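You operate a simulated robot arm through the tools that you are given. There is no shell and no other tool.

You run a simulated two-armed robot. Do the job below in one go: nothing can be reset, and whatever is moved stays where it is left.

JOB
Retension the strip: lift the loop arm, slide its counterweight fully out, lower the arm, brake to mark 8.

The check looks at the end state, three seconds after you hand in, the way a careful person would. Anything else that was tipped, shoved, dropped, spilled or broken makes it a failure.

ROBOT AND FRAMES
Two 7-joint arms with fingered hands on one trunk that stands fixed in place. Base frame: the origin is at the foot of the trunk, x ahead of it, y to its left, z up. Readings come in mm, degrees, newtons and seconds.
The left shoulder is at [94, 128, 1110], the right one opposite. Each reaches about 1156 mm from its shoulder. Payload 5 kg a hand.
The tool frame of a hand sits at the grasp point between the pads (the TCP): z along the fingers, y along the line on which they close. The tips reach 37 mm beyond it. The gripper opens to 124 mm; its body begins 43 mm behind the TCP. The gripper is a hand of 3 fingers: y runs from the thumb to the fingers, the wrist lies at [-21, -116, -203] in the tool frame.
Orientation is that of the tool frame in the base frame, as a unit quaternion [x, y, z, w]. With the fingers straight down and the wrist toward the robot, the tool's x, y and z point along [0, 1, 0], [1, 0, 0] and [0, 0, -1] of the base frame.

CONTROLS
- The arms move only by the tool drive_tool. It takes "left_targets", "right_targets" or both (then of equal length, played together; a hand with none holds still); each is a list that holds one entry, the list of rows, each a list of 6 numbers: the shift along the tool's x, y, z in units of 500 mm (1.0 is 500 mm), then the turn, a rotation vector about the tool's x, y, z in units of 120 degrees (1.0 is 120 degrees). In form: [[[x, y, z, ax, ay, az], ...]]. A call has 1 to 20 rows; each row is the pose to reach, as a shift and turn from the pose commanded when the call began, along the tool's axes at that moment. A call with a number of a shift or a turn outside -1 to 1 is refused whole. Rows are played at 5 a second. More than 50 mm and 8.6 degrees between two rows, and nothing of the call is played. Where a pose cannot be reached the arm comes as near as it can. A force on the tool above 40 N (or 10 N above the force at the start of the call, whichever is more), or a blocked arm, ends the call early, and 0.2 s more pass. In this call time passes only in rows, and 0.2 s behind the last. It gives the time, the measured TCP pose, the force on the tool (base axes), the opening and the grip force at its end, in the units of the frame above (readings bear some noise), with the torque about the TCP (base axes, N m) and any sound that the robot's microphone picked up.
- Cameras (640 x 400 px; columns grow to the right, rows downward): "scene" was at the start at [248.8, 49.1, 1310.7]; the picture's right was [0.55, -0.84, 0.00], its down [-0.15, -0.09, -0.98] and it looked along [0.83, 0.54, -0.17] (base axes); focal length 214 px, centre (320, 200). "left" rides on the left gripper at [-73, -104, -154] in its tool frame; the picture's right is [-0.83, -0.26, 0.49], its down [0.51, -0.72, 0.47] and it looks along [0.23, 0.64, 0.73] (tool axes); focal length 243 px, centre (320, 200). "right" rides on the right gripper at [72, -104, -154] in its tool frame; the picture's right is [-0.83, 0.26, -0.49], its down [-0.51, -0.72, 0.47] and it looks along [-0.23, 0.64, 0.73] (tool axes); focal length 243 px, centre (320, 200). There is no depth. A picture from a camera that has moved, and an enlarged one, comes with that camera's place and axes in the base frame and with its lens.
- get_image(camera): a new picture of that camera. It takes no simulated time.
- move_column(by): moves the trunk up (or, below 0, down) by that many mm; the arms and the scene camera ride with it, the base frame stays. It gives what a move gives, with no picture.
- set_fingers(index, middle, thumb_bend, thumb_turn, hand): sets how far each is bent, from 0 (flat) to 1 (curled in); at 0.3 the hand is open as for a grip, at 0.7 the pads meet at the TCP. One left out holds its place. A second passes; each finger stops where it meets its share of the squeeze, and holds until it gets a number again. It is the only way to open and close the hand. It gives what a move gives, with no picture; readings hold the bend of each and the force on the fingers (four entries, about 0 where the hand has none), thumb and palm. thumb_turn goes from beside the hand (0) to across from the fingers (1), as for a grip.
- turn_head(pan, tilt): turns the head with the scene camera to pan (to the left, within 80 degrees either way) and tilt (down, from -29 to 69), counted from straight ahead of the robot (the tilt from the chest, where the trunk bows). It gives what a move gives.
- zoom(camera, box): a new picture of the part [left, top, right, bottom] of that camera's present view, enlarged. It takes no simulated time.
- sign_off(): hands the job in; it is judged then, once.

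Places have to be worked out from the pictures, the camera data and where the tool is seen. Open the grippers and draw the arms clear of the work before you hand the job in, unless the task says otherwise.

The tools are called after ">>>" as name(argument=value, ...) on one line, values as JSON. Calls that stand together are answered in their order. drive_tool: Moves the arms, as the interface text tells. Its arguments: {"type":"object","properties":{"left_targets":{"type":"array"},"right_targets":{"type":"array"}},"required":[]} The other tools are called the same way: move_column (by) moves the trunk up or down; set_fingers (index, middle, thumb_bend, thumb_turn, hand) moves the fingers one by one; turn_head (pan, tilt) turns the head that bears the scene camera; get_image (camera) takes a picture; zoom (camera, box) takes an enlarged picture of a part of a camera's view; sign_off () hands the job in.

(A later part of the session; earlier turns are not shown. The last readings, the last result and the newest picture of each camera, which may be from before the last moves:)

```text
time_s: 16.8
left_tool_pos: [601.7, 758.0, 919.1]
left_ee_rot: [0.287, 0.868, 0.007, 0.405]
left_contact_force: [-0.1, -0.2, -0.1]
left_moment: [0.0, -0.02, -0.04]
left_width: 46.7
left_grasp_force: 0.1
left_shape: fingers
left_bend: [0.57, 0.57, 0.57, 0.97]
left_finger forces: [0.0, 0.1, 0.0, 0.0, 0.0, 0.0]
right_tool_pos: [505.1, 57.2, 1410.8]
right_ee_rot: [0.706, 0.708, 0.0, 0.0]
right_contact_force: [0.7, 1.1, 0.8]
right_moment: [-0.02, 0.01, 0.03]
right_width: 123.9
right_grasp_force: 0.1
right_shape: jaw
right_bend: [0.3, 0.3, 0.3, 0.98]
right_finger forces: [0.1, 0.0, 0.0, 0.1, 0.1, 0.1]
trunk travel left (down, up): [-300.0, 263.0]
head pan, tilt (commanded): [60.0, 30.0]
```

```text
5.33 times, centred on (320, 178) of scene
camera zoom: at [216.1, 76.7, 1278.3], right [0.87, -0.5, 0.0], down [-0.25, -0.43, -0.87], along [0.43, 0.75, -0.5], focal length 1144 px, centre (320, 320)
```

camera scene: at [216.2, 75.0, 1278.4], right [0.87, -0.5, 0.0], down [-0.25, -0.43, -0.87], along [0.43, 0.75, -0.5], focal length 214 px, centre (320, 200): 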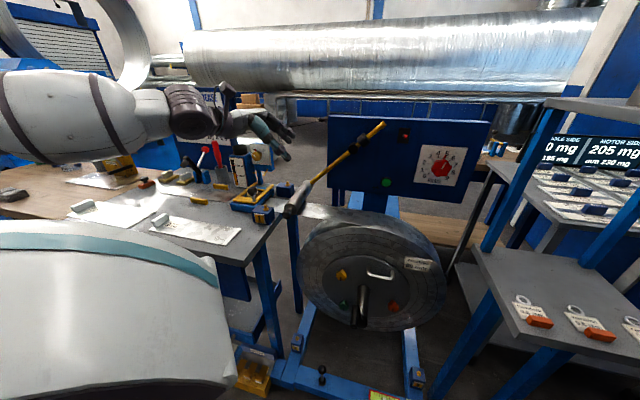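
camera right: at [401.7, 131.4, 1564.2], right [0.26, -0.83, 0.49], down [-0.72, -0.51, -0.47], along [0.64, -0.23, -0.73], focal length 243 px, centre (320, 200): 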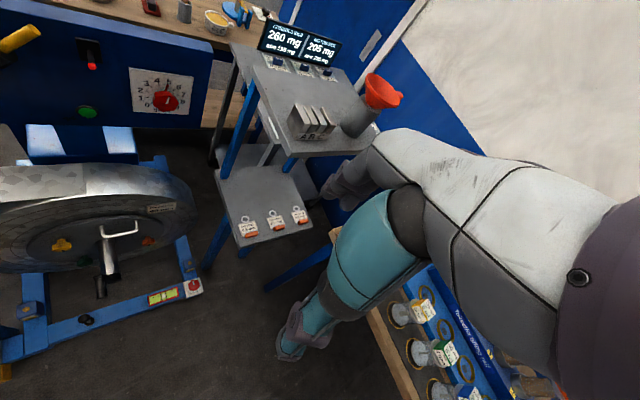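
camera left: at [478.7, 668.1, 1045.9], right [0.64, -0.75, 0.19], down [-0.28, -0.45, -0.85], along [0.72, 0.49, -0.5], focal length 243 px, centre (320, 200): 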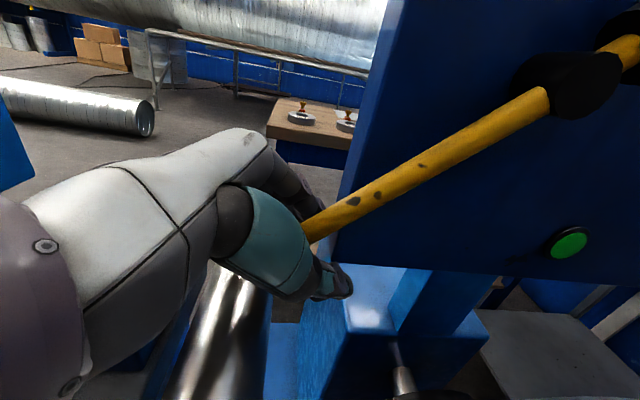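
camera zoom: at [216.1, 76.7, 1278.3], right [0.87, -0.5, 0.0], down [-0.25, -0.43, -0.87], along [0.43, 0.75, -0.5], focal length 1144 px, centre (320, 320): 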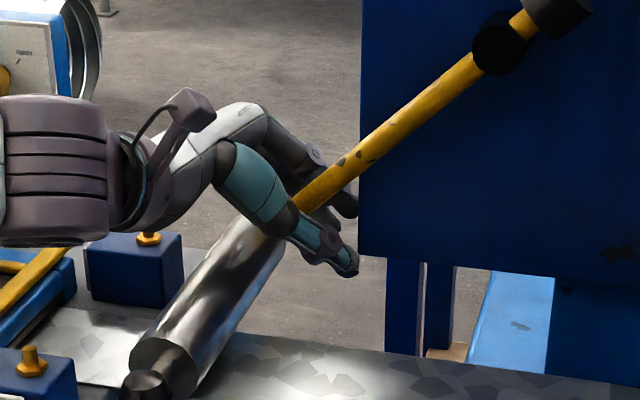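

The fingers wrap around the rod with no contact yet. I'll close further to grip it.

>>> set_fingers(hand="left", index=0.75, middle=0.75, thumb_bend=0.75)

>>> zoom(camera="scene", box=[270, 140, 370, 215])

>>> get_image(camera="left")

```text
time_s: 17.8
left_tool_pos: [600.0, 759.7, 918.6]
left_ee_rot: [0.287, 0.868, 0.008, 0.405]
left_contact_force: [-2.9, 3.5, -1.8]
left_moment: [0.08, 0.07, 0.11]
left_width: 0.2
left_grasp_force: 0.2
left_shape: fingers
left_bend: [0.74, 0.75, 0.72, 0.97]
left_finger forces: [0.1, 0.1, 0.0, 0.0, 0.6, 0.0]
right_tool_pos: [505.6, 58.1, 1409.7]
right_ee_rot: [0.707, 0.707, 0.0, -0.001]
right_contact_force: [0.5, 0.2, 0.9]
right_moment: [-0.01, 0.0, -0.01]
right_width: 123.8
right_grasp_force: 0.2
right_shape: jaw
right_bend: [0.3, 0.3, 0.3, 0.98]
right_finger forces: [0.1, 0.1, 0.0, 0.1, 0.1, 0.1]
trunk travel left (down, up): [-300.0, 263.0]
head pan, tilt (commanded): [60.0, 30.0]
```

```text
5.33 times, centred on (320, 178) of scene
camera zoom: at [215.9, 77.2, 1278.3], right [0.87, -0.5, 0.0], down [-0.25, -0.43, -0.87], along [0.43, 0.75, -0.5], focal length 1144 px, centre (320, 320)
```

zoom: 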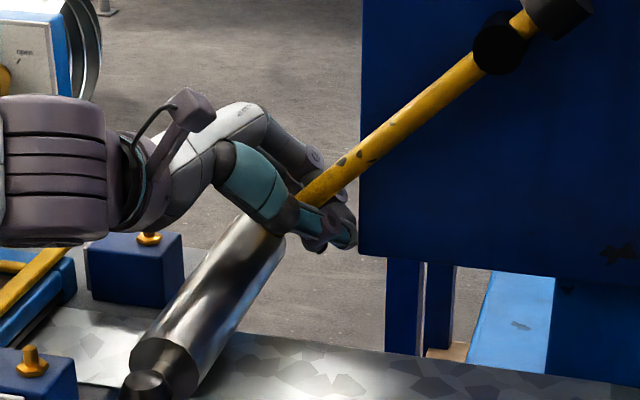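

```text
taken
camera left: at [478.4, 668.8, 1045.6], right [0.64, -0.74, 0.19], down [-0.28, -0.45, -0.85], along [0.72, 0.49, -0.5], focal length 243 px, centre (320, 200)
```

left: 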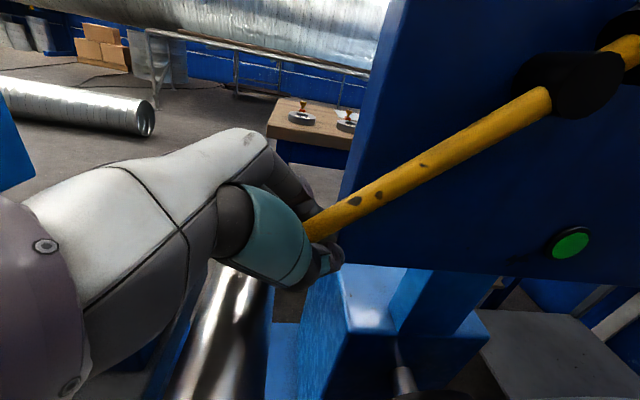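

The left hand is hooked around the rod: the fingers are closed beneath it and contact is light. I'll lift it along an arc about the pivot, starting with 10°.

>>> drive_tool(left_targets=[[[0.0005, 0.0058, -0.0159, 0, 0.0196, 0.0071], [0.0001, 0.0116, -0.0319, 0, 0.0392, 0.0143], [-0.001, 0.0174, -0.0478, 0, 0.0587, 0.0214], [-0.0028, 0.0232, -0.0638, 0, 0.0783, 0.0285]]])

>>> zoom(camera="scene", box=[240, 100, 400, 220])

>>> get_image(camera="left")

```text
time_s: 18.8
left_tool_pos: [586.1, 774.3, 943.4]
left_ee_rot: [0.312, 0.89, 0.044, 0.331]
left_contact_force: [1.5, -7.1, -6.2]
left_moment: [0.12, -0.03, 0.08]
left_width: 1.1
left_grasp_force: 4.5
left_shape: fingers
left_bend: [0.74, 0.75, 0.71, 0.97]
left_finger forces: [0.0, 0.1, 0.1, 0.1, 8.8, 0.0]
right_tool_pos: [505.7, 57.5, 1411.8]
right_ee_rot: [0.707, 0.707, 0.0, 0.0]
right_contact_force: [0.3, -0.1, 0.3]
right_moment: [-0.02, 0.02, 0.0]
right_width: 123.8
right_grasp_force: 0.1
right_shape: jaw
right_bend: [0.3, 0.3, 0.3, 0.98]
right_finger forces: [0.1, 0.1, 0.1, 0.1, 0.1, 0.0]
trunk travel left (down, up): [-300.0, 263.0]
head pan, tilt (commanded): [60.0, 30.0]
```

```text
3.33 times, centred on (320, 160) of scene
camera zoom: at [216.8, 76.2, 1278.2], right [0.87, -0.5, 0.0], down [-0.25, -0.43, -0.87], along [0.43, 0.75, -0.5], focal length 715 px, centre (320, 333)
```

zoom: 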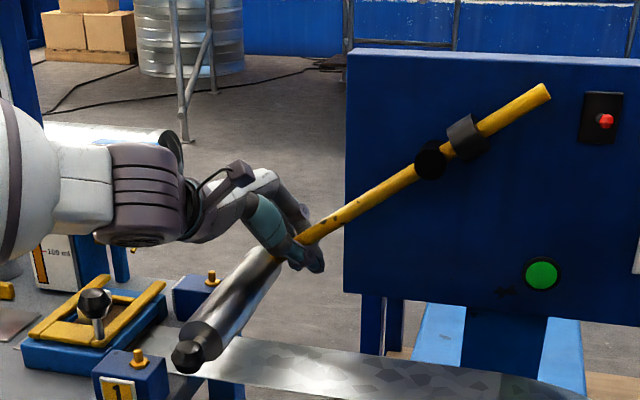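

```text
taken
camera left: at [479.8, 666.9, 1073.1], right [0.65, -0.76, 0.01], down [-0.39, -0.34, -0.86], along [0.65, 0.55, -0.52], focal length 243 px, centre (320, 200)
```

left: 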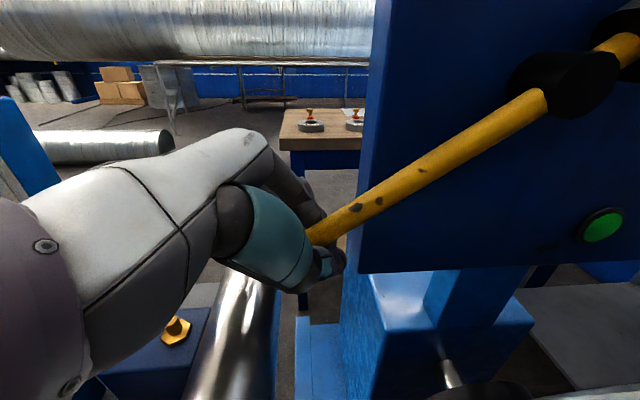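

The roller has come up about 10° with only ~9 N of load, and nothing else moved. I'll continue along the arc for another 20°.

>>> drive_tool(left_targets=[[[0.0005, 0.0058, -0.0159, 0, 0.0196, 0.0071], [0.0001, 0.0116, -0.0319, 0, 0.0392, 0.0143], [-0.001, 0.0174, -0.0478, 0, 0.0587, 0.0214], [-0.0028, 0.0232, -0.0638, 0, 0.0783, 0.0285], [-0.0053, 0.029, -0.0797, 0, 0.0979, 0.0356], [-0.0086, 0.0348, -0.0954, 0, 0.1175, 0.0428], [-0.0126, 0.0404, -0.1109, 0, 0.137, 0.0499], [-0.0174, 0.046, -0.1262, 0, 0.1566, 0.057]]])

>>> zoom(camera="scene", box=[220, 90, 440, 220])

>>> get_image(camera="left")

```text
time_s: 20.6
left_tool_pos: [565.9, 797.8, 1004.6]
left_ee_rot: [0.352, 0.912, 0.113, 0.18]
left_contact_force: [-3.0, -6.1, -10.0]
left_moment: [0.18, -0.03, -0.03]
left_width: 1.6
left_grasp_force: 4.6
left_shape: fingers
left_bend: [0.74, 0.75, 0.71, 0.97]
left_finger forces: [0.0, 0.0, 0.0, 0.1, 11.0, 0.1]
right_tool_pos: [506.2, 58.0, 1409.5]
right_ee_rot: [0.707, 0.707, 0.001, 0.001]
right_contact_force: [0.1, 0.5, 0.2]
right_moment: [0.0, 0.01, 0.01]
right_width: 123.7
right_grasp_force: 0.1
right_shape: jaw
right_bend: [0.3, 0.3, 0.3, 0.98]
right_finger forces: [0.0, 0.1, 0.0, 0.0, 0.0, 0.1]
trunk travel left (down, up): [-300.0, 263.0]
head pan, tilt (commanded): [60.0, 30.0]
```

```text
2.91 times, centred on (330, 155) of scene
camera zoom: at [216.4, 76.7, 1278.3], right [0.87, -0.5, 0.0], down [-0.25, -0.43, -0.87], along [0.43, 0.75, -0.5], focal length 624 px, centre (291, 331)
```

zoom: 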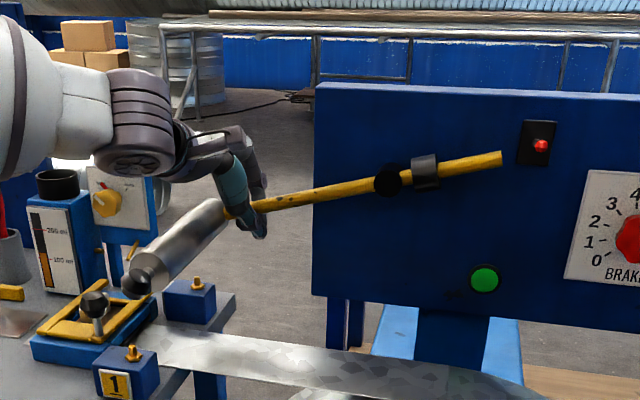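

```text
taken
camera left: at [490.7, 658.0, 1127.2], right [0.61, -0.72, -0.33], down [-0.59, -0.14, -0.79], along [0.52, 0.68, -0.51], focal length 243 px, centre (320, 200)
```

left: 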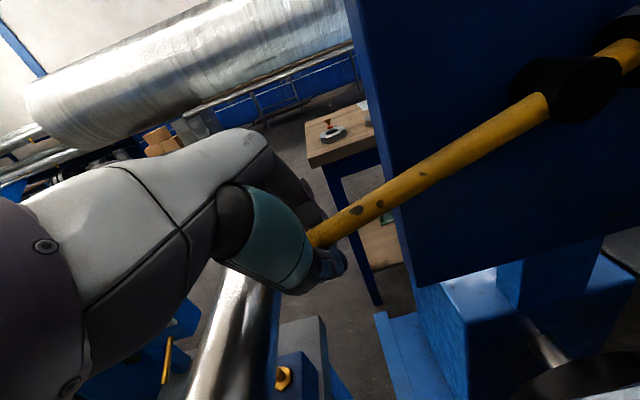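

The arm is lifted about 30° and steady. The tail now slopes ~15° and the collar centre is near (a≈63, b≈955, z≈1073). I'll hold with the left hand and bring the right hand halfway toward the collar, turning its fingers toward the panel.

>>> drive_tool(right_targets=[[[0.0596, 0.0149, 0.0421, -0.0469, 0.0128, -0.0241], [0.1193, 0.0298, 0.0843, -0.0939, 0.0256, -0.0483], [0.1789, 0.0446, 0.1264, -0.1408, 0.0384, -0.0724], [0.2385, 0.0595, 0.1685, -0.1878, 0.0513, -0.0965], [0.2981, 0.0744, 0.2106, -0.2347, 0.0641, -0.1206], [0.3578, 0.0893, 0.2528, -0.2816, 0.0769, -0.1448], [0.4174, 0.1041, 0.2949, -0.3286, 0.0897, -0.1689], [0.477, 0.119, 0.337, -0.3755, 0.1025, -0.193]]])

>>> get_image(camera="scene")

>>> get_image(camera="right")

```text
time_s: 22.4
left_tool_pos: [565.7, 796.2, 1005.6]
left_ee_rot: [0.354, 0.911, 0.113, 0.18]
left_contact_force: [-4.4, -4.5, -5.1]
left_moment: [0.09, -0.02, -0.05]
left_width: 1.2
left_grasp_force: 3.6
left_shape: fingers
left_bend: [0.74, 0.75, 0.71, 0.97]
left_finger forces: [0.0, 0.0, 0.1, 0.0, 7.3, 0.0]
right_tool_pos: [564.2, 296.3, 1241.4]
right_ee_rot: [0.496, 0.773, 0.343, 0.195]
right_contact_force: [0.4, -0.2, -0.1]
right_moment: [0.01, 0.01, 0.02]
right_width: 123.9
right_grasp_force: 0.0
right_shape: jaw
right_bend: [0.3, 0.3, 0.3, 0.98]
right_finger forces: [0.0, 0.0, 0.1, 0.0, 0.1, 0.0]
trunk travel left (down, up): [-300.0, 263.0]
head pan, tilt (commanded): [60.0, 30.0]
```

```text
taken
camera scene: at [216.2, 77.0, 1278.3], right [0.87, -0.5, 0.0], down [-0.25, -0.43, -0.87], along [0.43, 0.75, -0.5], focal length 214 px, centre (320, 200)
```

scene: 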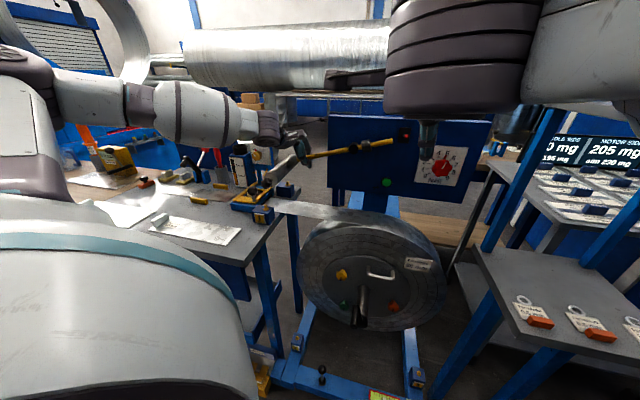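

```text
taken
camera right: at [369.2, 284.0, 1275.3], right [0.21, -0.84, 0.5], down [0.06, -0.5, -0.87], along [0.98, 0.21, -0.05], focal length 243 px, centre (320, 200)
```

right: 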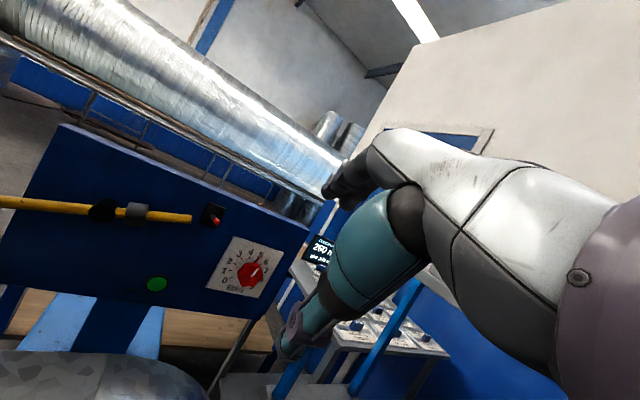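

The path is clear, and the collar is visible in the right camera. I measured the panel lever sticking out to about (a≈181, z≈1118), so I'll keep clear of it. Now I'll finish the turn and move to a pre-grasp point in front of the collar.

>>> drive_tool(right_targets=[[[0.0458, -0.0048, 0.0586, -0.0469, 0.0128, -0.0241], [0.0917, -0.0095, 0.1171, -0.0939, 0.0256, -0.0483], [0.1375, -0.0143, 0.1757, -0.1408, 0.0384, -0.0724], [0.1833, -0.019, 0.2342, -0.1878, 0.0513, -0.0965], [0.2291, -0.0238, 0.2928, -0.2347, 0.0641, -0.1206], [0.275, -0.0285, 0.3513, -0.2816, 0.0769, -0.1448], [0.3208, -0.0333, 0.4099, -0.3286, 0.0897, -0.1689], [0.3666, -0.038, 0.4684, -0.3755, 0.1025, -0.193]]])

>>> get_image(camera="scene")

>>> get_image(camera="right")

>>> get_image(camera="left")

```text
time_s: 24.0
left_tool_pos: [566.8, 794.6, 1005.6]
left_ee_rot: [0.354, 0.911, 0.112, 0.18]
left_contact_force: [-3.8, -7.8, -0.6]
left_moment: [0.0, 0.03, -0.04]
left_width: 0.7
left_grasp_force: 3.9
left_shape: fingers
left_bend: [0.74, 0.75, 0.71, 0.97]
left_finger forces: [0.1, 0.0, 0.0, 0.0, 7.7, 0.0]
right_tool_pos: [633.7, 420.5, 1187.2]
right_ee_rot: [0.446, 0.688, 0.49, 0.296]
right_contact_force: [-1.3, -0.1, 0.1]
right_moment: [0.0, 0.02, -0.02]
right_width: 123.8
right_grasp_force: 0.0
right_shape: jaw
right_bend: [0.3, 0.3, 0.3, 0.97]
right_finger forces: [0.0, 0.0, 0.0, 0.0, 0.0, 0.0]
right hand out of reach, approached as far as the arm can: row 3, 4, 5, 6, 7
trunk travel left (down, up): [-300.0, 263.0]
head pan, tilt (commanded): [60.0, 30.0]
stopped in row 7 (right hand): the arm was blocked; the commanded pose is now the measured one
```

```text
taken
camera scene: at [211.9, 76.8, 1275.0], right [0.89, -0.46, 0.0], down [-0.25, -0.47, -0.84], along [0.39, 0.75, -0.53], focal length 214 px, centre (320, 200)
```

scene: 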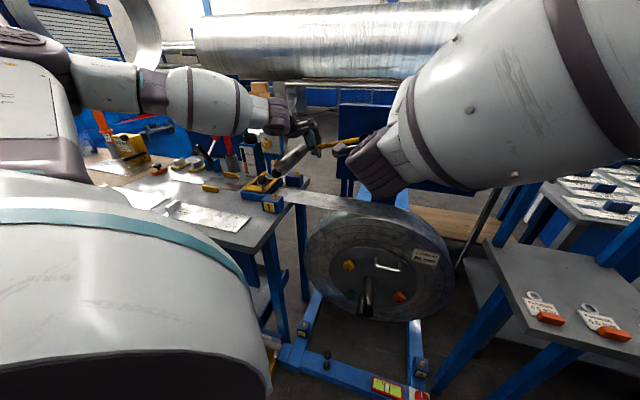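

```text
taken
camera right: at [440.1, 411.9, 1145.2], right [0.02, -0.92, 0.39], down [0.38, -0.35, -0.85], along [0.93, 0.17, 0.34], focal length 243 px, centre (320, 200)
```

right: 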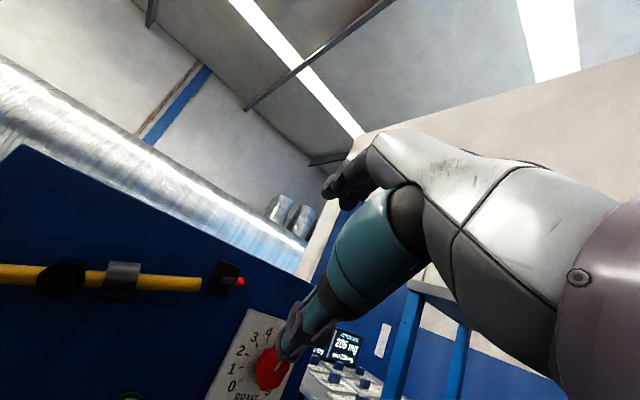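

```text
taken
camera left: at [490.0, 656.9, 1128.0], right [0.61, -0.72, -0.33], down [-0.59, -0.14, -0.79], along [0.52, 0.68, -0.51], focal length 243 px, centre (320, 200)
```

left: 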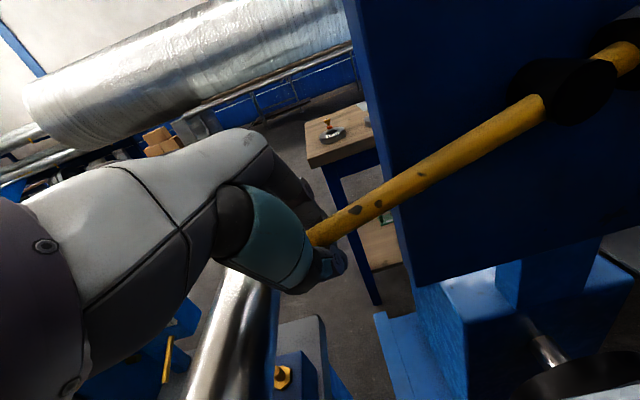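

The scene camera has shifted slightly, which means the right forearm (elbow up) pressed against the head. I'll retreat along the same path and then re-route with the elbow lower.

>>> drive_tool(right_targets=[[[-0.0405, 0.0066, -0.0642, 0.049, 0.0008, 0.0005], [-0.0809, 0.0132, -0.1283, 0.098, 0.0015, 0.001], [-0.1214, 0.0198, -0.1925, 0.147, 0.0023, 0.0015], [-0.1618, 0.0264, -0.2566, 0.196, 0.003, 0.002]]])

>>> get_image(camera="scene")

```text
time_s: 25.0
left_tool_pos: [565.7, 795.9, 1005.6]
left_ee_rot: [0.352, 0.912, 0.114, 0.179]
left_contact_force: [-5.0, -4.1, -5.5]
left_moment: [0.12, -0.02, -0.07]
left_width: 1.2
left_grasp_force: 4.0
left_shape: fingers
left_bend: [0.74, 0.75, 0.71, 0.97]
left_finger forces: [0.0, 0.0, 0.1, 0.0, 8.0, 0.1]
right_tool_pos: [564.0, 298.4, 1243.9]
right_ee_rot: [0.495, 0.775, 0.34, 0.197]
right_contact_force: [-0.2, 0.3, 0.3]
right_moment: [0.02, -0.02, 0.0]
right_width: 123.6
right_grasp_force: 0.0
right_shape: jaw
right_bend: [0.3, 0.3, 0.3, 0.97]
right_finger forces: [0.1, 0.0, 0.0, 0.0, 0.0, 0.1]
trunk travel left (down, up): [-300.0, 263.0]
head pan, tilt (commanded): [60.0, 30.0]
```

```text
taken
camera scene: at [216.2, 75.6, 1278.4], right [0.87, -0.5, 0.0], down [-0.25, -0.43, -0.87], along [0.43, 0.75, -0.5], focal length 214 px, centre (320, 200)
```

scene: 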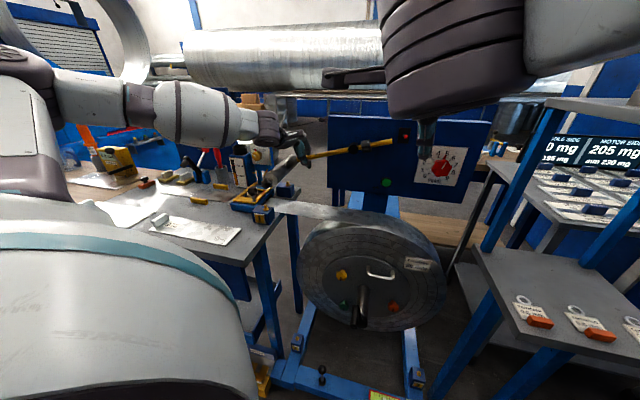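

The head is back in place and the left hand still holds the loop arm. I'll send the right hand low and to the right with the fingers level, so that the elbow drops below the shoulder.

>>> drive_tool(right_targets=[[[-0.0611, -0.0479, 0.0055, -0.0301, -0.0174, 0.0053], [-0.1222, -0.0958, 0.0109, -0.0603, -0.0348, 0.0107], [-0.1834, -0.1437, 0.0164, -0.0904, -0.0522, 0.016], [-0.2445, -0.1915, 0.0218, -0.1206, -0.0695, 0.0213], [-0.3056, -0.2394, 0.0273, -0.1507, -0.0869, 0.0267], [-0.3667, -0.2873, 0.0327, -0.1809, -0.1043, 0.032], [-0.4278, -0.3352, 0.0382, -0.211, -0.1217, 0.0373], [-0.4889, -0.3831, 0.0436, -0.2411, -0.1391, 0.0427], [-0.5501, -0.431, 0.0491, -0.2713, -0.1565, 0.048], [-0.6112, -0.4788, 0.0545, -0.3014, -0.1738, 0.0533], [-0.6723, -0.5267, 0.06, -0.3316, -0.1912, 0.0587], [-0.7334, -0.5746, 0.0654, -0.3617, -0.2086, 0.064]]])

>>> turn_head(pan=0, tilt=40)

>>> get_image(camera="scene")

>>> get_image(camera="right")

```text
time_s: 27.6
left_tool_pos: [565.3, 796.0, 1007.2]
left_ee_rot: [0.353, 0.911, 0.114, 0.18]
left_contact_force: [-4.4, -5.7, -3.4]
left_moment: [0.05, 0.01, -0.03]
left_width: 0.8
left_grasp_force: 4.1
left_shape: fingers
left_bend: [0.74, 0.75, 0.71, 0.97]
left_finger forces: [0.0, 0.1, 0.0, 0.0, 8.0, 0.0]
right_tool_pos: [695.5, 52.9, 1089.4]
right_ee_rot: [0.542, 0.55, 0.445, 0.453]
right_contact_force: [0.2, -0.4, -0.2]
right_moment: [0.0, 0.03, -0.01]
right_width: 123.8
right_grasp_force: 0.0
right_shape: jaw
right_bend: [0.3, 0.3, 0.3, 0.97]
right_finger forces: [0.0, 0.0, 0.0, 0.0, 0.0, 0.0]
right hand out of reach, approached as far as the arm can: row 6, 7, 8, 9, 10, 11, 12
trunk travel left (down, up): [-300.0, 263.0]
head pan, tilt (commanded): [60.0, 30.0]
```

```text
time_s: 28.9
left_tool_pos: [565.8, 796.7, 1005.4]
left_ee_rot: [0.352, 0.912, 0.114, 0.18]
left_contact_force: [-4.6, -6.4, -2.3]
left_moment: [0.04, -0.02, -0.06]
left_width: 1.1
left_grasp_force: 4.2
left_shape: fingers
left_bend: [0.74, 0.75, 0.71, 0.97]
left_finger forces: [0.0, 0.1, 0.0, 0.1, 8.1, 0.0]
right_tool_pos: [695.4, 52.2, 1090.0]
right_ee_rot: [0.543, 0.55, 0.444, 0.453]
right_contact_force: [-0.5, 0.3, -0.8]
right_moment: [-0.02, 0.02, 0.0]
right_width: 123.7
right_grasp_force: 0.0
right_shape: jaw
right_bend: [0.3, 0.3, 0.3, 0.97]
right_finger forces: [0.0, 0.1, 0.0, 0.0, 0.0, 0.0]
trunk travel left (down, up): [-300.0, 263.0]
head pan, tilt (commanded): [0.0, 40.0]
```

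```text
taken
camera scene: at [255.5, -2.1, 1263.1], right [0.0, -1.0, 0.0], down [-0.64, 0.0, -0.77], along [0.77, 0.0, -0.64], focal length 214 px, centre (320, 200)
```

scene: 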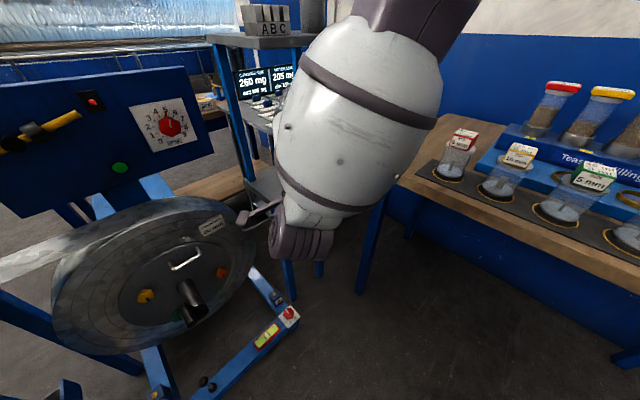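

```text
taken
camera right: at [525.4, 125.0, 1016.0], right [-0.43, -0.82, 0.36], down [0.32, -0.52, -0.79], along [0.84, -0.22, 0.49], focal length 243 px, centre (320, 200)
```

right: 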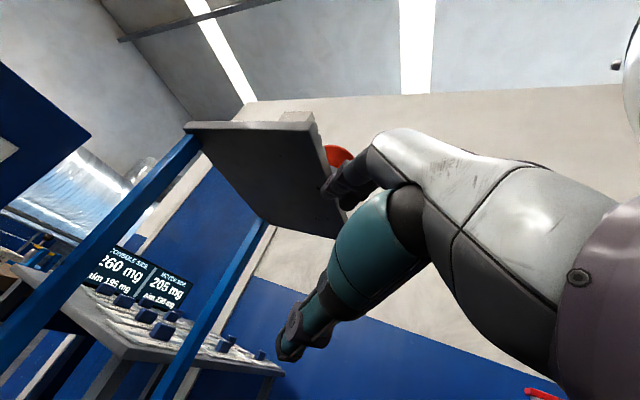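

The elbow stayed high and the hand stopped short near the shelf, touching nothing. I'll pull the hand away from the shelf and turn the fingers to the left, which should swing the elbow out to the right. I'll do it half at a time.

>>> drive_tool(right_targets=[[[0.0265, 0.0064, -0.0262, -0.0072, 0.068, -0.0061], [0.0531, 0.0127, -0.0524, -0.0144, 0.1359, -0.0122], [0.0796, 0.0191, -0.0785, -0.0215, 0.2039, -0.0183], [0.1062, 0.0255, -0.1047, -0.0287, 0.2718, -0.0244], [0.1327, 0.0318, -0.1309, -0.0359, 0.3398, -0.0305], [0.1593, 0.0382, -0.1571, -0.0431, 0.4077, -0.0367]]])

>>> get_image(camera="scene")

>>> get_image(camera="right")

```text
time_s: 29.6
left_tool_pos: [565.2, 796.9, 1004.9]
left_ee_rot: [0.352, 0.912, 0.112, 0.178]
left_contact_force: [-3.3, -6.4, -2.2]
left_moment: [0.06, 0.0, -0.02]
left_width: 0.7
left_grasp_force: 3.4
left_shape: fingers
left_bend: [0.74, 0.75, 0.71, 0.97]
left_finger forces: [0.0, 0.0, 0.1, 0.1, 6.3, 0.0]
right_tool_pos: [700.9, 66.0, 1083.9]
right_ee_rot: [0.553, 0.534, 0.507, 0.389]
right_contact_force: [0.1, 0.3, 0.2]
right_moment: [-0.02, -0.02, -0.05]
right_width: 123.8
right_grasp_force: 0.0
right_shape: jaw
right_bend: [0.3, 0.3, 0.3, 0.97]
right_finger forces: [0.0, 0.1, 0.0, 0.0, 0.1, 0.0]
right hand out of reach, approached as far as the arm can: row 1, 2, 3
trunk travel left (down, up): [-300.0, 263.0]
head pan, tilt (commanded): [0.0, 40.0]
stopped in row 3 (right hand): the arm was blocked; the commanded pose is now the measured one
```

```text
taken
camera scene: at [254.2, 1.3, 1259.4], right [0.04, -1.0, 0.0], down [-0.68, -0.03, -0.74], along [0.74, 0.03, -0.68], focal length 214 px, centre (320, 200)
```

scene: 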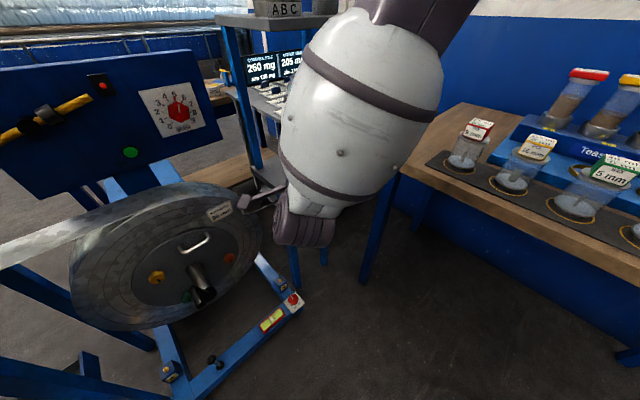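

```text
taken
camera right: at [524.2, 135.9, 1022.2], right [-0.36, -0.91, 0.22], down [0.36, -0.36, -0.86], along [0.86, -0.23, 0.46], focal length 243 px, centre (320, 200)
```

right: 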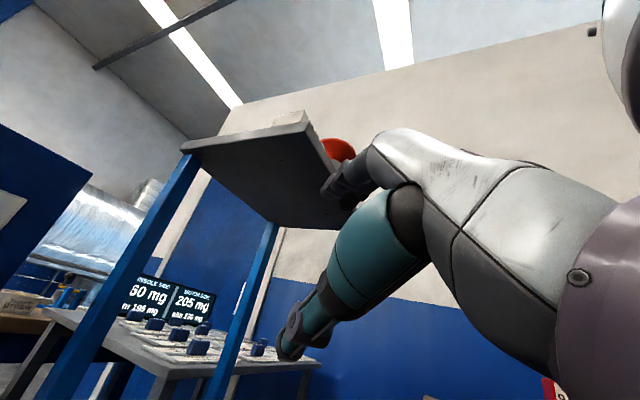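

The forearm is against the head again, so I'm backing out to the pose I know is reachable, away from both the shelf and the head.

>>> drive_tool(right_targets=[[[0.0425, 0.0104, -0.0695, 0.0324, 0.014, -0.0255], [0.085, 0.0208, -0.139, 0.0649, 0.028, -0.0509], [0.1275, 0.0312, -0.2085, 0.0973, 0.0421, -0.0764], [0.17, 0.0416, -0.278, 0.1297, 0.0561, -0.1018]]])

>>> get_image(camera="scene")

```text
time_s: 30.6
left_tool_pos: [564.7, 796.3, 1005.2]
left_ee_rot: [0.352, 0.912, 0.114, 0.179]
left_contact_force: [-2.4, -5.7, -4.2]
left_moment: [0.06, -0.04, 0.01]
left_width: 0.9
left_grasp_force: 3.4
left_shape: fingers
left_bend: [0.74, 0.75, 0.71, 0.97]
left_finger forces: [0.0, 0.0, 0.1, 0.0, 7.5, 0.0]
right_tool_pos: [559.3, 136.6, 1143.1]
right_ee_rot: [0.507, 0.677, 0.417, 0.331]
right_contact_force: [0.7, -1.5, -1.0]
right_moment: [0.02, 0.0, 0.01]
right_width: 124.0
right_grasp_force: 0.0
right_shape: jaw
right_bend: [0.3, 0.3, 0.3, 0.97]
right_finger forces: [0.1, 0.0, 0.1, 0.0, 0.0, 0.1]
right hand out of reach, approached as far as the arm can: row 1, 2, 3
trunk travel left (down, up): [-300.0, 263.0]
head pan, tilt (commanded): [0.0, 40.0]
```

```text
taken
camera scene: at [255.8, -2.3, 1263.0], right [0.0, -1.0, 0.0], down [-0.64, 0.0, -0.77], along [0.77, 0.0, -0.64], focal length 214 px, centre (320, 200)
```

scene: 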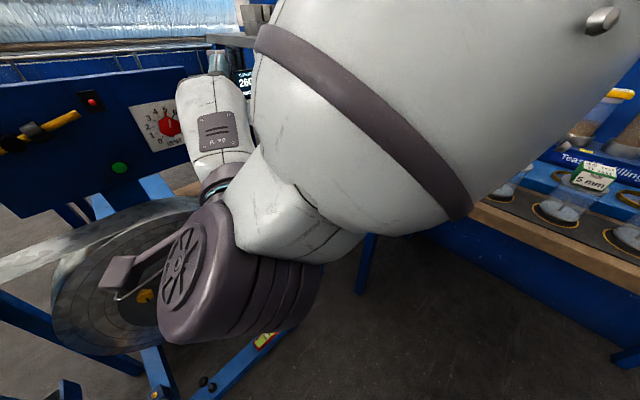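

The head is free again, and the arm is now folded with the elbow out to the right. From here I'll turn the fingers left and level while moving the wrist forward and down, away from the head, to draw the elbow lower.

>>> drive_tool(right_targets=[[[0.0234, -0.0078, -0.019, -0.019, 0.0613, -0.0129], [0.0468, -0.0155, -0.038, -0.038, 0.1226, -0.0257], [0.0702, -0.0233, -0.057, -0.057, 0.1838, -0.0386], [0.0936, -0.031, -0.076, -0.076, 0.2451, -0.0515], [0.117, -0.0388, -0.095, -0.095, 0.3064, -0.0644], [0.1404, -0.0466, -0.114, -0.114, 0.3677, -0.0772], [0.1638, -0.0543, -0.133, -0.133, 0.429, -0.0901], [0.1872, -0.0621, -0.152, -0.152, 0.4902, -0.103], [0.2106, -0.0698, -0.171, -0.171, 0.5515, -0.1158], [0.234, -0.0776, -0.19, -0.19, 0.6128, -0.1287]]])

>>> get_image(camera="scene")

>>> get_image(camera="right")

```text
time_s: 32.6
left_tool_pos: [565.2, 796.8, 1005.5]
left_ee_rot: [0.351, 0.912, 0.112, 0.179]
left_contact_force: [-2.3, -5.9, -2.0]
left_moment: [0.05, -0.03, -0.01]
left_width: 0.9
left_grasp_force: 2.9
left_shape: fingers
left_bend: [0.74, 0.75, 0.71, 0.97]
left_finger forces: [0.1, 0.0, 0.0, 0.1, 5.4, 0.0]
right_tool_pos: [435.0, 257.5, 1134.7]
right_ee_rot: [0.438, 0.726, 0.498, 0.182]
right_contact_force: [0.2, 0.7, 0.0]
right_moment: [-0.04, -0.01, -0.08]
right_width: 123.8
right_grasp_force: 0.0
right_shape: jaw
right_bend: [0.3, 0.3, 0.3, 0.97]
right_finger forces: [0.1, 0.0, 0.0, 0.0, 0.0, 0.0]
right hand out of reach, approached as far as the arm can: row 1, 2, 3, 4, 5, 6, 7, 8, 9, 10
trunk travel left (down, up): [-300.0, 263.0]
head pan, tilt (commanded): [0.0, 40.0]
stopped in row 10 (right hand): the force on the tool passed its limit at 480 N (the readings are from after the stop); the commanded pose is now the measured one
```

```text
taken
camera scene: at [255.4, 0.1, 1264.3], right [0.01, -1.0, 0.0], down [-0.63, -0.01, -0.77], along [0.77, 0.01, -0.63], focal length 214 px, centre (320, 200)
```

scene: 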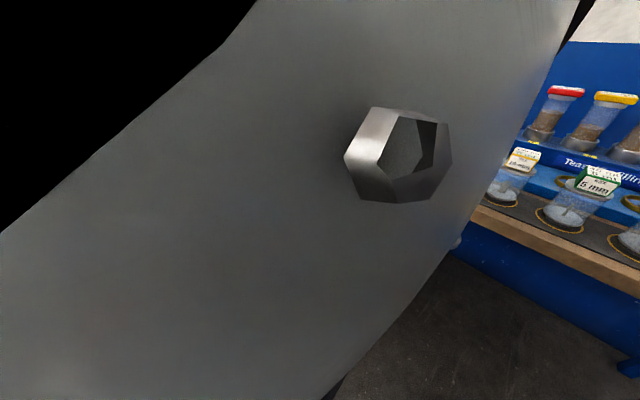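

```text
taken
camera right: at [240.6, 218.9, 1123.2], right [0.23, -0.92, 0.3], down [0.28, -0.24, -0.93], along [0.93, 0.3, 0.21], focal length 243 px, centre (320, 200)
```

right: 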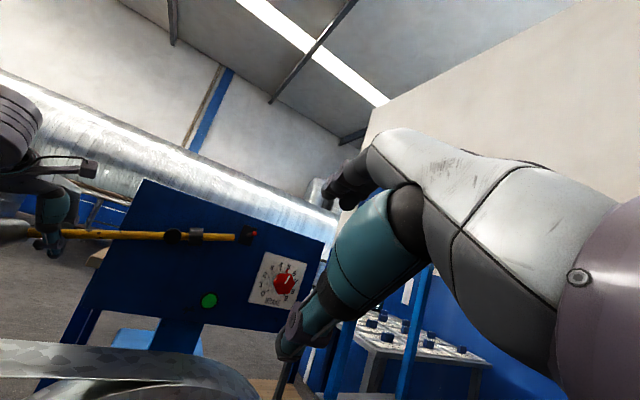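

The wrist drifted toward my own chest and a brief self-contact stopped the move; readings are back near zero. I'll reverse to the previous free pose.

>>> drive_tool(right_targets=[[[-0.0663, 0.0197, 0.006, -0.0035, -0.0359, -0.0033], [-0.1326, 0.0394, 0.012, -0.007, -0.0718, -0.0066], [-0.1988, 0.059, 0.018, -0.0105, -0.1078, -0.01], [-0.2651, 0.0787, 0.024, -0.014, -0.1437, -0.0133], [-0.3314, 0.0984, 0.03, -0.0175, -0.1796, -0.0166]]])

>>> get_image(camera="scene")

```text
time_s: 33.8
left_tool_pos: [565.2, 796.2, 1004.9]
left_ee_rot: [0.351, 0.912, 0.114, 0.177]
left_contact_force: [-2.7, -4.9, -4.0]
left_moment: [0.08, -0.04, -0.01]
left_width: 0.7
left_grasp_force: 3.9
left_shape: fingers
left_bend: [0.74, 0.75, 0.71, 0.97]
left_finger forces: [0.0, 0.1, 0.1, 0.0, 7.3, 0.1]
right_tool_pos: [555.9, 134.3, 1143.4]
right_ee_rot: [0.507, 0.677, 0.418, 0.331]
right_contact_force: [1.6, -0.2, 0.0]
right_moment: [0.0, 0.0, 0.02]
right_width: 124.4
right_grasp_force: 0.0
right_shape: jaw
right_bend: [0.3, 0.3, 0.3, 0.97]
right_finger forces: [0.1, 0.1, 0.0, 0.0, 0.1, 0.0]
trunk travel left (down, up): [-300.0, 263.0]
head pan, tilt (commanded): [0.0, 40.0]
```

```text
taken
camera scene: at [256.3, -2.2, 1262.9], right [0.0, -1.0, 0.0], down [-0.64, 0.0, -0.77], along [0.77, 0.0, -0.64], focal length 214 px, centre (320, 200)
```

scene: 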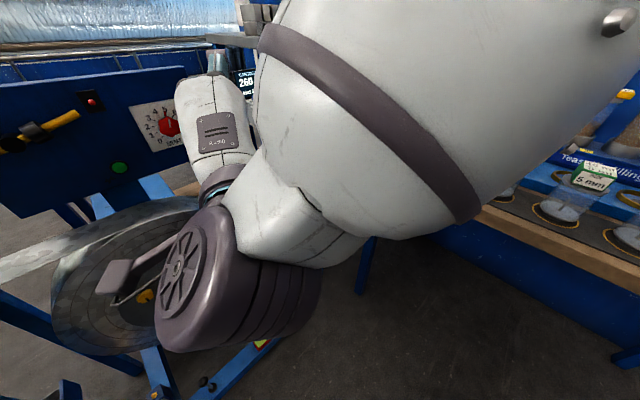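

The arm is back in free space. My earlier route brought the wrist too close to the head. I'll now move the wrist forward and low while turning the hand toward its final grasp orientation.

>>> drive_tool(right_targets=[[[0.0283, 0.0268, 0.0163, -0.0403, 0.0362, -0.0266], [0.0566, 0.0535, 0.0326, -0.0807, 0.0725, -0.0531], [0.0849, 0.0803, 0.0489, -0.121, 0.1087, -0.0797], [0.1132, 0.1071, 0.0652, -0.1613, 0.1449, -0.1062], [0.1415, 0.1338, 0.0815, -0.2017, 0.1812, -0.1328], [0.1698, 0.1606, 0.0978, -0.242, 0.2174, -0.1593]]])

>>> get_image(camera="scene")

>>> get_image(camera="right")

```text
time_s: 35.4
left_tool_pos: [564.9, 795.6, 1006.6]
left_ee_rot: [0.351, 0.912, 0.114, 0.177]
left_contact_force: [-0.1, -4.8, -1.2]
left_moment: [0.0, 0.0, -0.02]
left_width: 0.3
left_grasp_force: 2.4
left_shape: fingers
left_bend: [0.75, 0.75, 0.71, 0.97]
left_finger forces: [0.0, 0.1, 0.0, 0.1, 4.4, 0.1]
right_tool_pos: [552.5, 221.9, 1129.6]
right_ee_rot: [0.486, 0.655, 0.468, 0.34]
right_contact_force: [-0.1, 0.1, 0.5]
right_moment: [-0.04, -0.02, 0.03]
right_width: 123.8
right_grasp_force: 0.0
right_shape: jaw
right_bend: [0.3, 0.3, 0.3, 0.97]
right_finger forces: [0.0, 0.0, 0.0, 0.1, 0.0, 0.0]
right hand out of reach, approached as far as the arm can: row 1, 2, 3, 4, 5, 6
trunk travel left (down, up): [-300.0, 263.0]
head pan, tilt (commanded): [0.0, 40.0]
stopped in row 6 (right hand): the arm was blocked; the commanded pose is now the measured one
```

```text
taken
camera scene: at [253.3, -0.9, 1259.7], right [0.04, -1.0, 0.0], down [-0.68, -0.02, -0.74], along [0.74, 0.03, -0.68], focal length 214 px, centre (320, 200)
```

scene: 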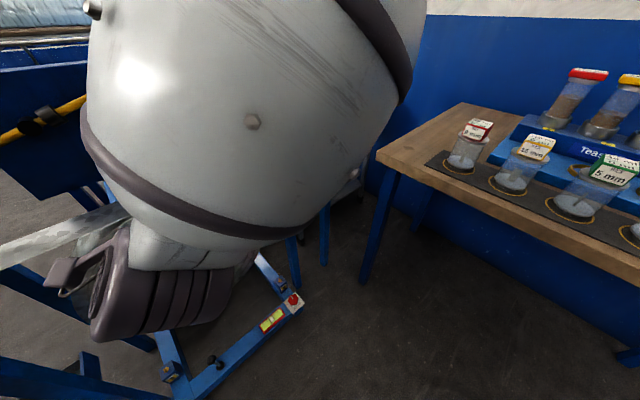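

```text
taken
camera right: at [360.0, 239.5, 1083.8], right [-0.11, -0.91, 0.4], down [0.35, -0.42, -0.84], along [0.93, 0.04, 0.36], focal length 243 px, centre (320, 200)
```

right: 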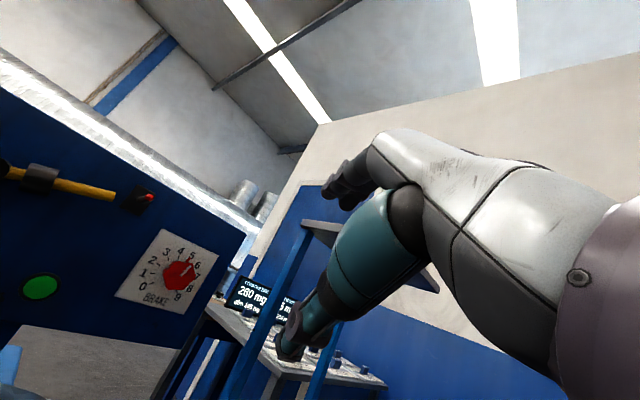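

The elbow keeps rising into the head at this trunk height. I'll lower the loop arm again, release it, raise the trunk so both arms work below shoulder level, and redo the lift from there. First I'll free the right arm and take it back up.

>>> drive_tool(right_targets=[[[-0.0563, 0.0042, -0.0175, 0.0173, -0.0067, -0.003], [-0.1127, 0.0084, -0.0349, 0.0347, -0.0133, -0.006], [-0.169, 0.0126, -0.0524, 0.052, -0.02, -0.009]]])

>>> drive_tool(right_targets=[[[0.0072, 0.0729, 0.0064, 0.0535, -0.0062, 0.0121], [0.0145, 0.1458, 0.0129, 0.107, -0.0124, 0.0243], [0.0217, 0.2186, 0.0193, 0.1605, -0.0187, 0.0364], [0.029, 0.2915, 0.0258, 0.214, -0.0249, 0.0486], [0.0362, 0.3644, 0.0322, 0.2675, -0.0311, 0.0607]]])

>>> get_image(camera="scene")

>>> get_image(camera="right")

```text
time_s: 36.2
left_tool_pos: [565.7, 795.8, 1005.0]
left_ee_rot: [0.35, 0.913, 0.114, 0.176]
left_contact_force: [-4.3, -3.3, -4.4]
left_moment: [0.03, 0.01, -0.04]
left_width: 0.7
left_grasp_force: 3.0
left_shape: fingers
left_bend: [0.75, 0.75, 0.71, 0.97]
left_finger forces: [0.1, 0.1, 0.0, 0.0, 6.0, 0.1]
right_tool_pos: [554.4, 137.5, 1142.1]
right_ee_rot: [0.503, 0.68, 0.418, 0.331]
right_contact_force: [1.3, 0.6, 0.9]
right_moment: [0.03, 0.01, 0.06]
right_width: 123.7
right_grasp_force: 0.0
right_shape: jaw
right_bend: [0.3, 0.3, 0.3, 0.97]
right_finger forces: [0.0, 0.0, 0.0, 0.0, 0.0, 0.0]
trunk travel left (down, up): [-300.0, 263.0]
head pan, tilt (commanded): [0.0, 40.0]
```

```text
time_s: 37.4
left_tool_pos: [564.4, 798.5, 1003.7]
left_ee_rot: [0.351, 0.913, 0.112, 0.178]
left_contact_force: [-2.5, -4.8, -5.3]
left_moment: [0.06, -0.01, -0.06]
left_width: 0.6
left_grasp_force: 3.5
left_shape: fingers
left_bend: [0.75, 0.75, 0.71, 0.97]
left_finger forces: [0.0, 0.1, 0.0, 0.0, 6.8, 0.0]
right_tool_pos: [637.0, 186.1, 1300.8]
right_ee_rot: [0.631, 0.725, 0.216, 0.174]
right_contact_force: [-0.1, -0.2, 0.2]
right_moment: [0.0, 0.03, -0.04]
right_width: 124.1
right_grasp_force: 0.1
right_shape: jaw
right_bend: [0.3, 0.3, 0.3, 0.97]
right_finger forces: [0.1, 0.1, 0.1, 0.1, 0.0, 0.0]
trunk travel left (down, up): [-300.0, 263.0]
head pan, tilt (commanded): [0.0, 40.0]
```

```text
taken
camera scene: at [255.7, -1.4, 1263.0], right [0.0, -1.0, 0.0], down [-0.64, 0.0, -0.77], along [0.77, 0.0, -0.64], focal length 214 px, centre (320, 200)
```

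scene: 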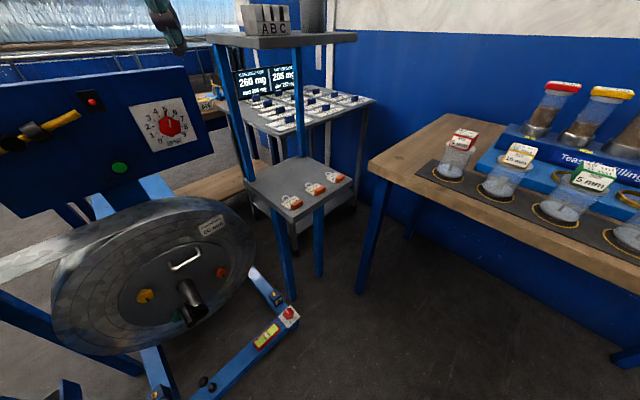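

```text
taken
camera right: at [460.0, 233.0, 1376.3], right [0.08, -0.84, 0.54], down [-0.29, -0.54, -0.79], along [0.96, -0.09, -0.28], focal length 243 px, centre (320, 200)
```

right: 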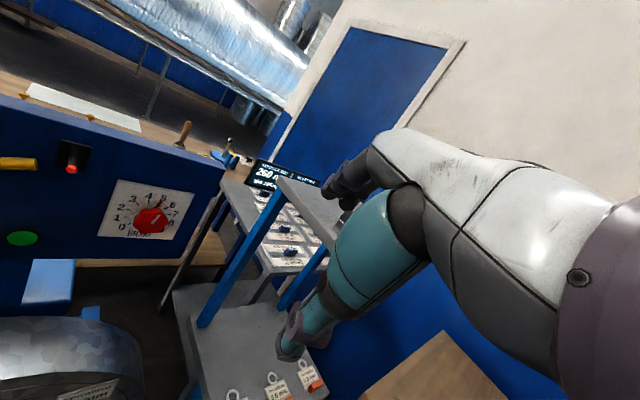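

The right arm is clear and nothing on the shelf moved. Now I'll lower the loop arm gently back onto the strip with the left hand.

>>> drive_tool(left_targets=[[[-0.001, -0.0058, 0.016, 0, -0.0196, -0.0071], [-0.003, -0.0116, 0.0318, 0, -0.0392, -0.0143], [-0.0056, -0.0174, 0.0476, 0, -0.0587, -0.0214], [-0.009, -0.023, 0.0632, 0, -0.0783, -0.0285], [-0.0132, -0.0286, 0.0788, 0, -0.0979, -0.0356], [-0.018, -0.0342, 0.094, 0, -0.1175, -0.0428], [-0.0234, -0.0398, 0.1092, 0, -0.137, -0.0499], [-0.0296, -0.0452, 0.124, 0, -0.1566, -0.057], [-0.0364, -0.0506, 0.1388, 0, -0.1762, -0.0641], [-0.0442, -0.0558, 0.1532, 0, -0.1958, -0.0713], [-0.0524, -0.0608, 0.167, 0, -0.2153, -0.0784], [-0.0612, -0.0658, 0.1806, 0, -0.235, -0.0855]]])

>>> turn_head(pan=60, tilt=30)

>>> zoom(camera="scene", box=[220, 90, 440, 220])

```text
time_s: 40.0
left_tool_pos: [603.2, 760.3, 918.9]
left_ee_rot: [0.286, 0.869, 0.008, 0.404]
left_contact_force: [-0.7, 1.6, 0.8]
left_moment: [-0.05, 0.14, -0.09]
left_width: 0.3
left_grasp_force: 0.1
left_shape: fingers
left_bend: [0.75, 0.75, 0.71, 0.97]
left_finger forces: [0.1, 0.0, 0.0, 0.0, 0.0, 0.0]
right_tool_pos: [639.3, 186.2, 1299.2]
right_ee_rot: [0.631, 0.724, 0.217, 0.175]
right_contact_force: [-0.3, -0.5, 0.0]
right_moment: [0.0, -0.02, -0.01]
right_width: 124.0
right_grasp_force: 0.1
right_shape: jaw
right_bend: [0.3, 0.3, 0.3, 0.97]
right_finger forces: [0.0, 0.0, 0.1, 0.0, 0.1, 0.0]
trunk travel left (down, up): [-300.0, 263.0]
head pan, tilt (commanded): [0.0, 40.0]
```

```text
time_s: 41.3
left_tool_pos: [600.8, 760.7, 919.6]
left_ee_rot: [0.286, 0.869, 0.009, 0.403]
left_contact_force: [0.2, 0.8, 1.1]
left_moment: [0.0, 0.03, 0.01]
left_width: 0.1
left_grasp_force: 0.1
left_shape: fingers
left_bend: [0.75, 0.75, 0.71, 0.97]
left_finger forces: [0.1, 0.0, 0.1, 0.0, 0.0, 0.0]
right_tool_pos: [638.3, 185.0, 1300.9]
right_ee_rot: [0.631, 0.724, 0.217, 0.176]
right_contact_force: [-0.9, 0.0, -0.2]
right_moment: [0.0, -0.02, 0.01]
right_width: 123.9
right_grasp_force: 0.1
right_shape: jaw
right_bend: [0.3, 0.3, 0.3, 0.97]
right_finger forces: [0.0, 0.1, 0.0, 0.1, 0.1, 0.1]
trunk travel left (down, up): [-300.0, 263.0]
head pan, tilt (commanded): [60.0, 30.0]
```

```text
2.91 times, centred on (330, 155) of scene
camera zoom: at [216.1, 76.6, 1278.3], right [0.87, -0.5, 0.0], down [-0.25, -0.43, -0.87], along [0.43, 0.75, -0.5], focal length 624 px, centre (291, 331)
```

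zoom: 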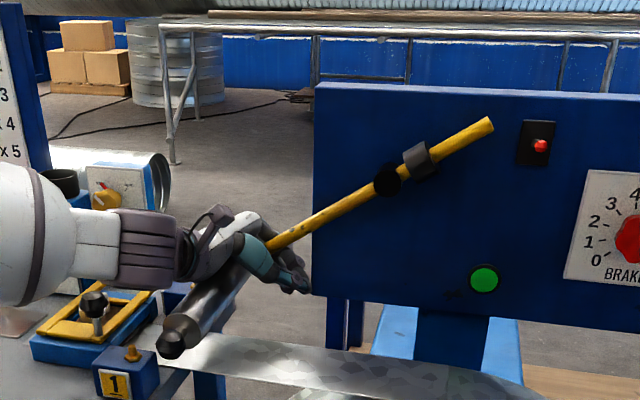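

The left hand is back at its start pose, but the rod still sits about 11° up, near the palm. Either the pivot holds itself by friction or it sinks slowly. I'll let a moment pass with a harmless finger command and compare.

>>> set_fingers(hand="left", index=0.7, middle=0.7, thumb_bend=0.7)

>>> zoom(camera="scene", box=[220, 90, 440, 220])

>>> get_image(camera="left")

```text
time_s: 42.3
left_tool_pos: [602.1, 761.1, 918.8]
left_ee_rot: [0.287, 0.868, 0.008, 0.405]
left_contact_force: [-7.7, -0.3, -0.6]
left_moment: [-0.03, 0.12, -0.08]
left_width: 3.0
left_grasp_force: 4.1
left_shape: fingers
left_bend: [0.71, 0.7, 0.69, 0.97]
left_finger forces: [7.9, 0.1, 0.0, 0.0, 0.0, 0.1]
right_tool_pos: [638.0, 185.3, 1299.9]
right_ee_rot: [0.631, 0.724, 0.217, 0.175]
right_contact_force: [-0.9, 0.0, 0.0]
right_moment: [-0.01, -0.01, 0.01]
right_width: 123.9
right_grasp_force: 0.0
right_shape: jaw
right_bend: [0.3, 0.3, 0.3, 0.97]
right_finger forces: [0.1, 0.1, 0.0, 0.0, 0.0, 0.0]
trunk travel left (down, up): [-300.0, 263.0]
head pan, tilt (commanded): [60.0, 30.0]
```

```text
2.91 times, centred on (330, 155) of scene
camera zoom: at [215.4, 76.7, 1278.5], right [0.87, -0.5, 0.0], down [-0.25, -0.43, -0.87], along [0.43, 0.75, -0.5], focal length 624 px, centre (291, 331)
```

zoom: 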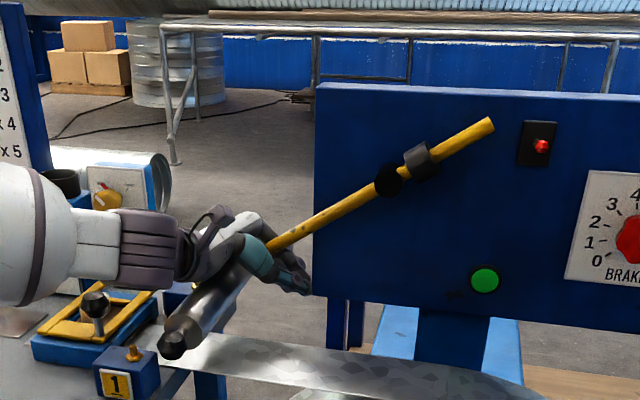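

```text
taken
camera left: at [479.1, 669.0, 1046.4], right [0.64, -0.74, 0.18], down [-0.28, -0.45, -0.85], along [0.71, 0.49, -0.5], focal length 243 px, centre (320, 200)
```

left: 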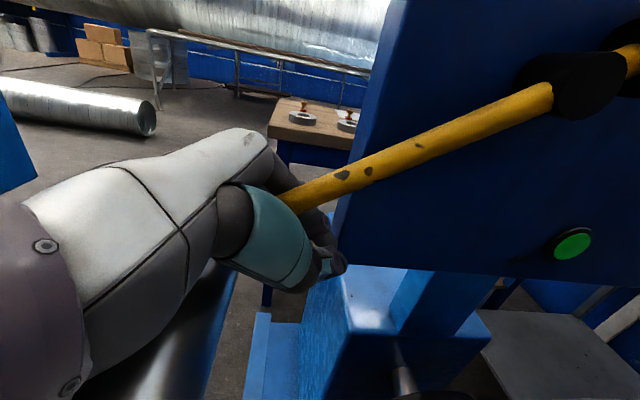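

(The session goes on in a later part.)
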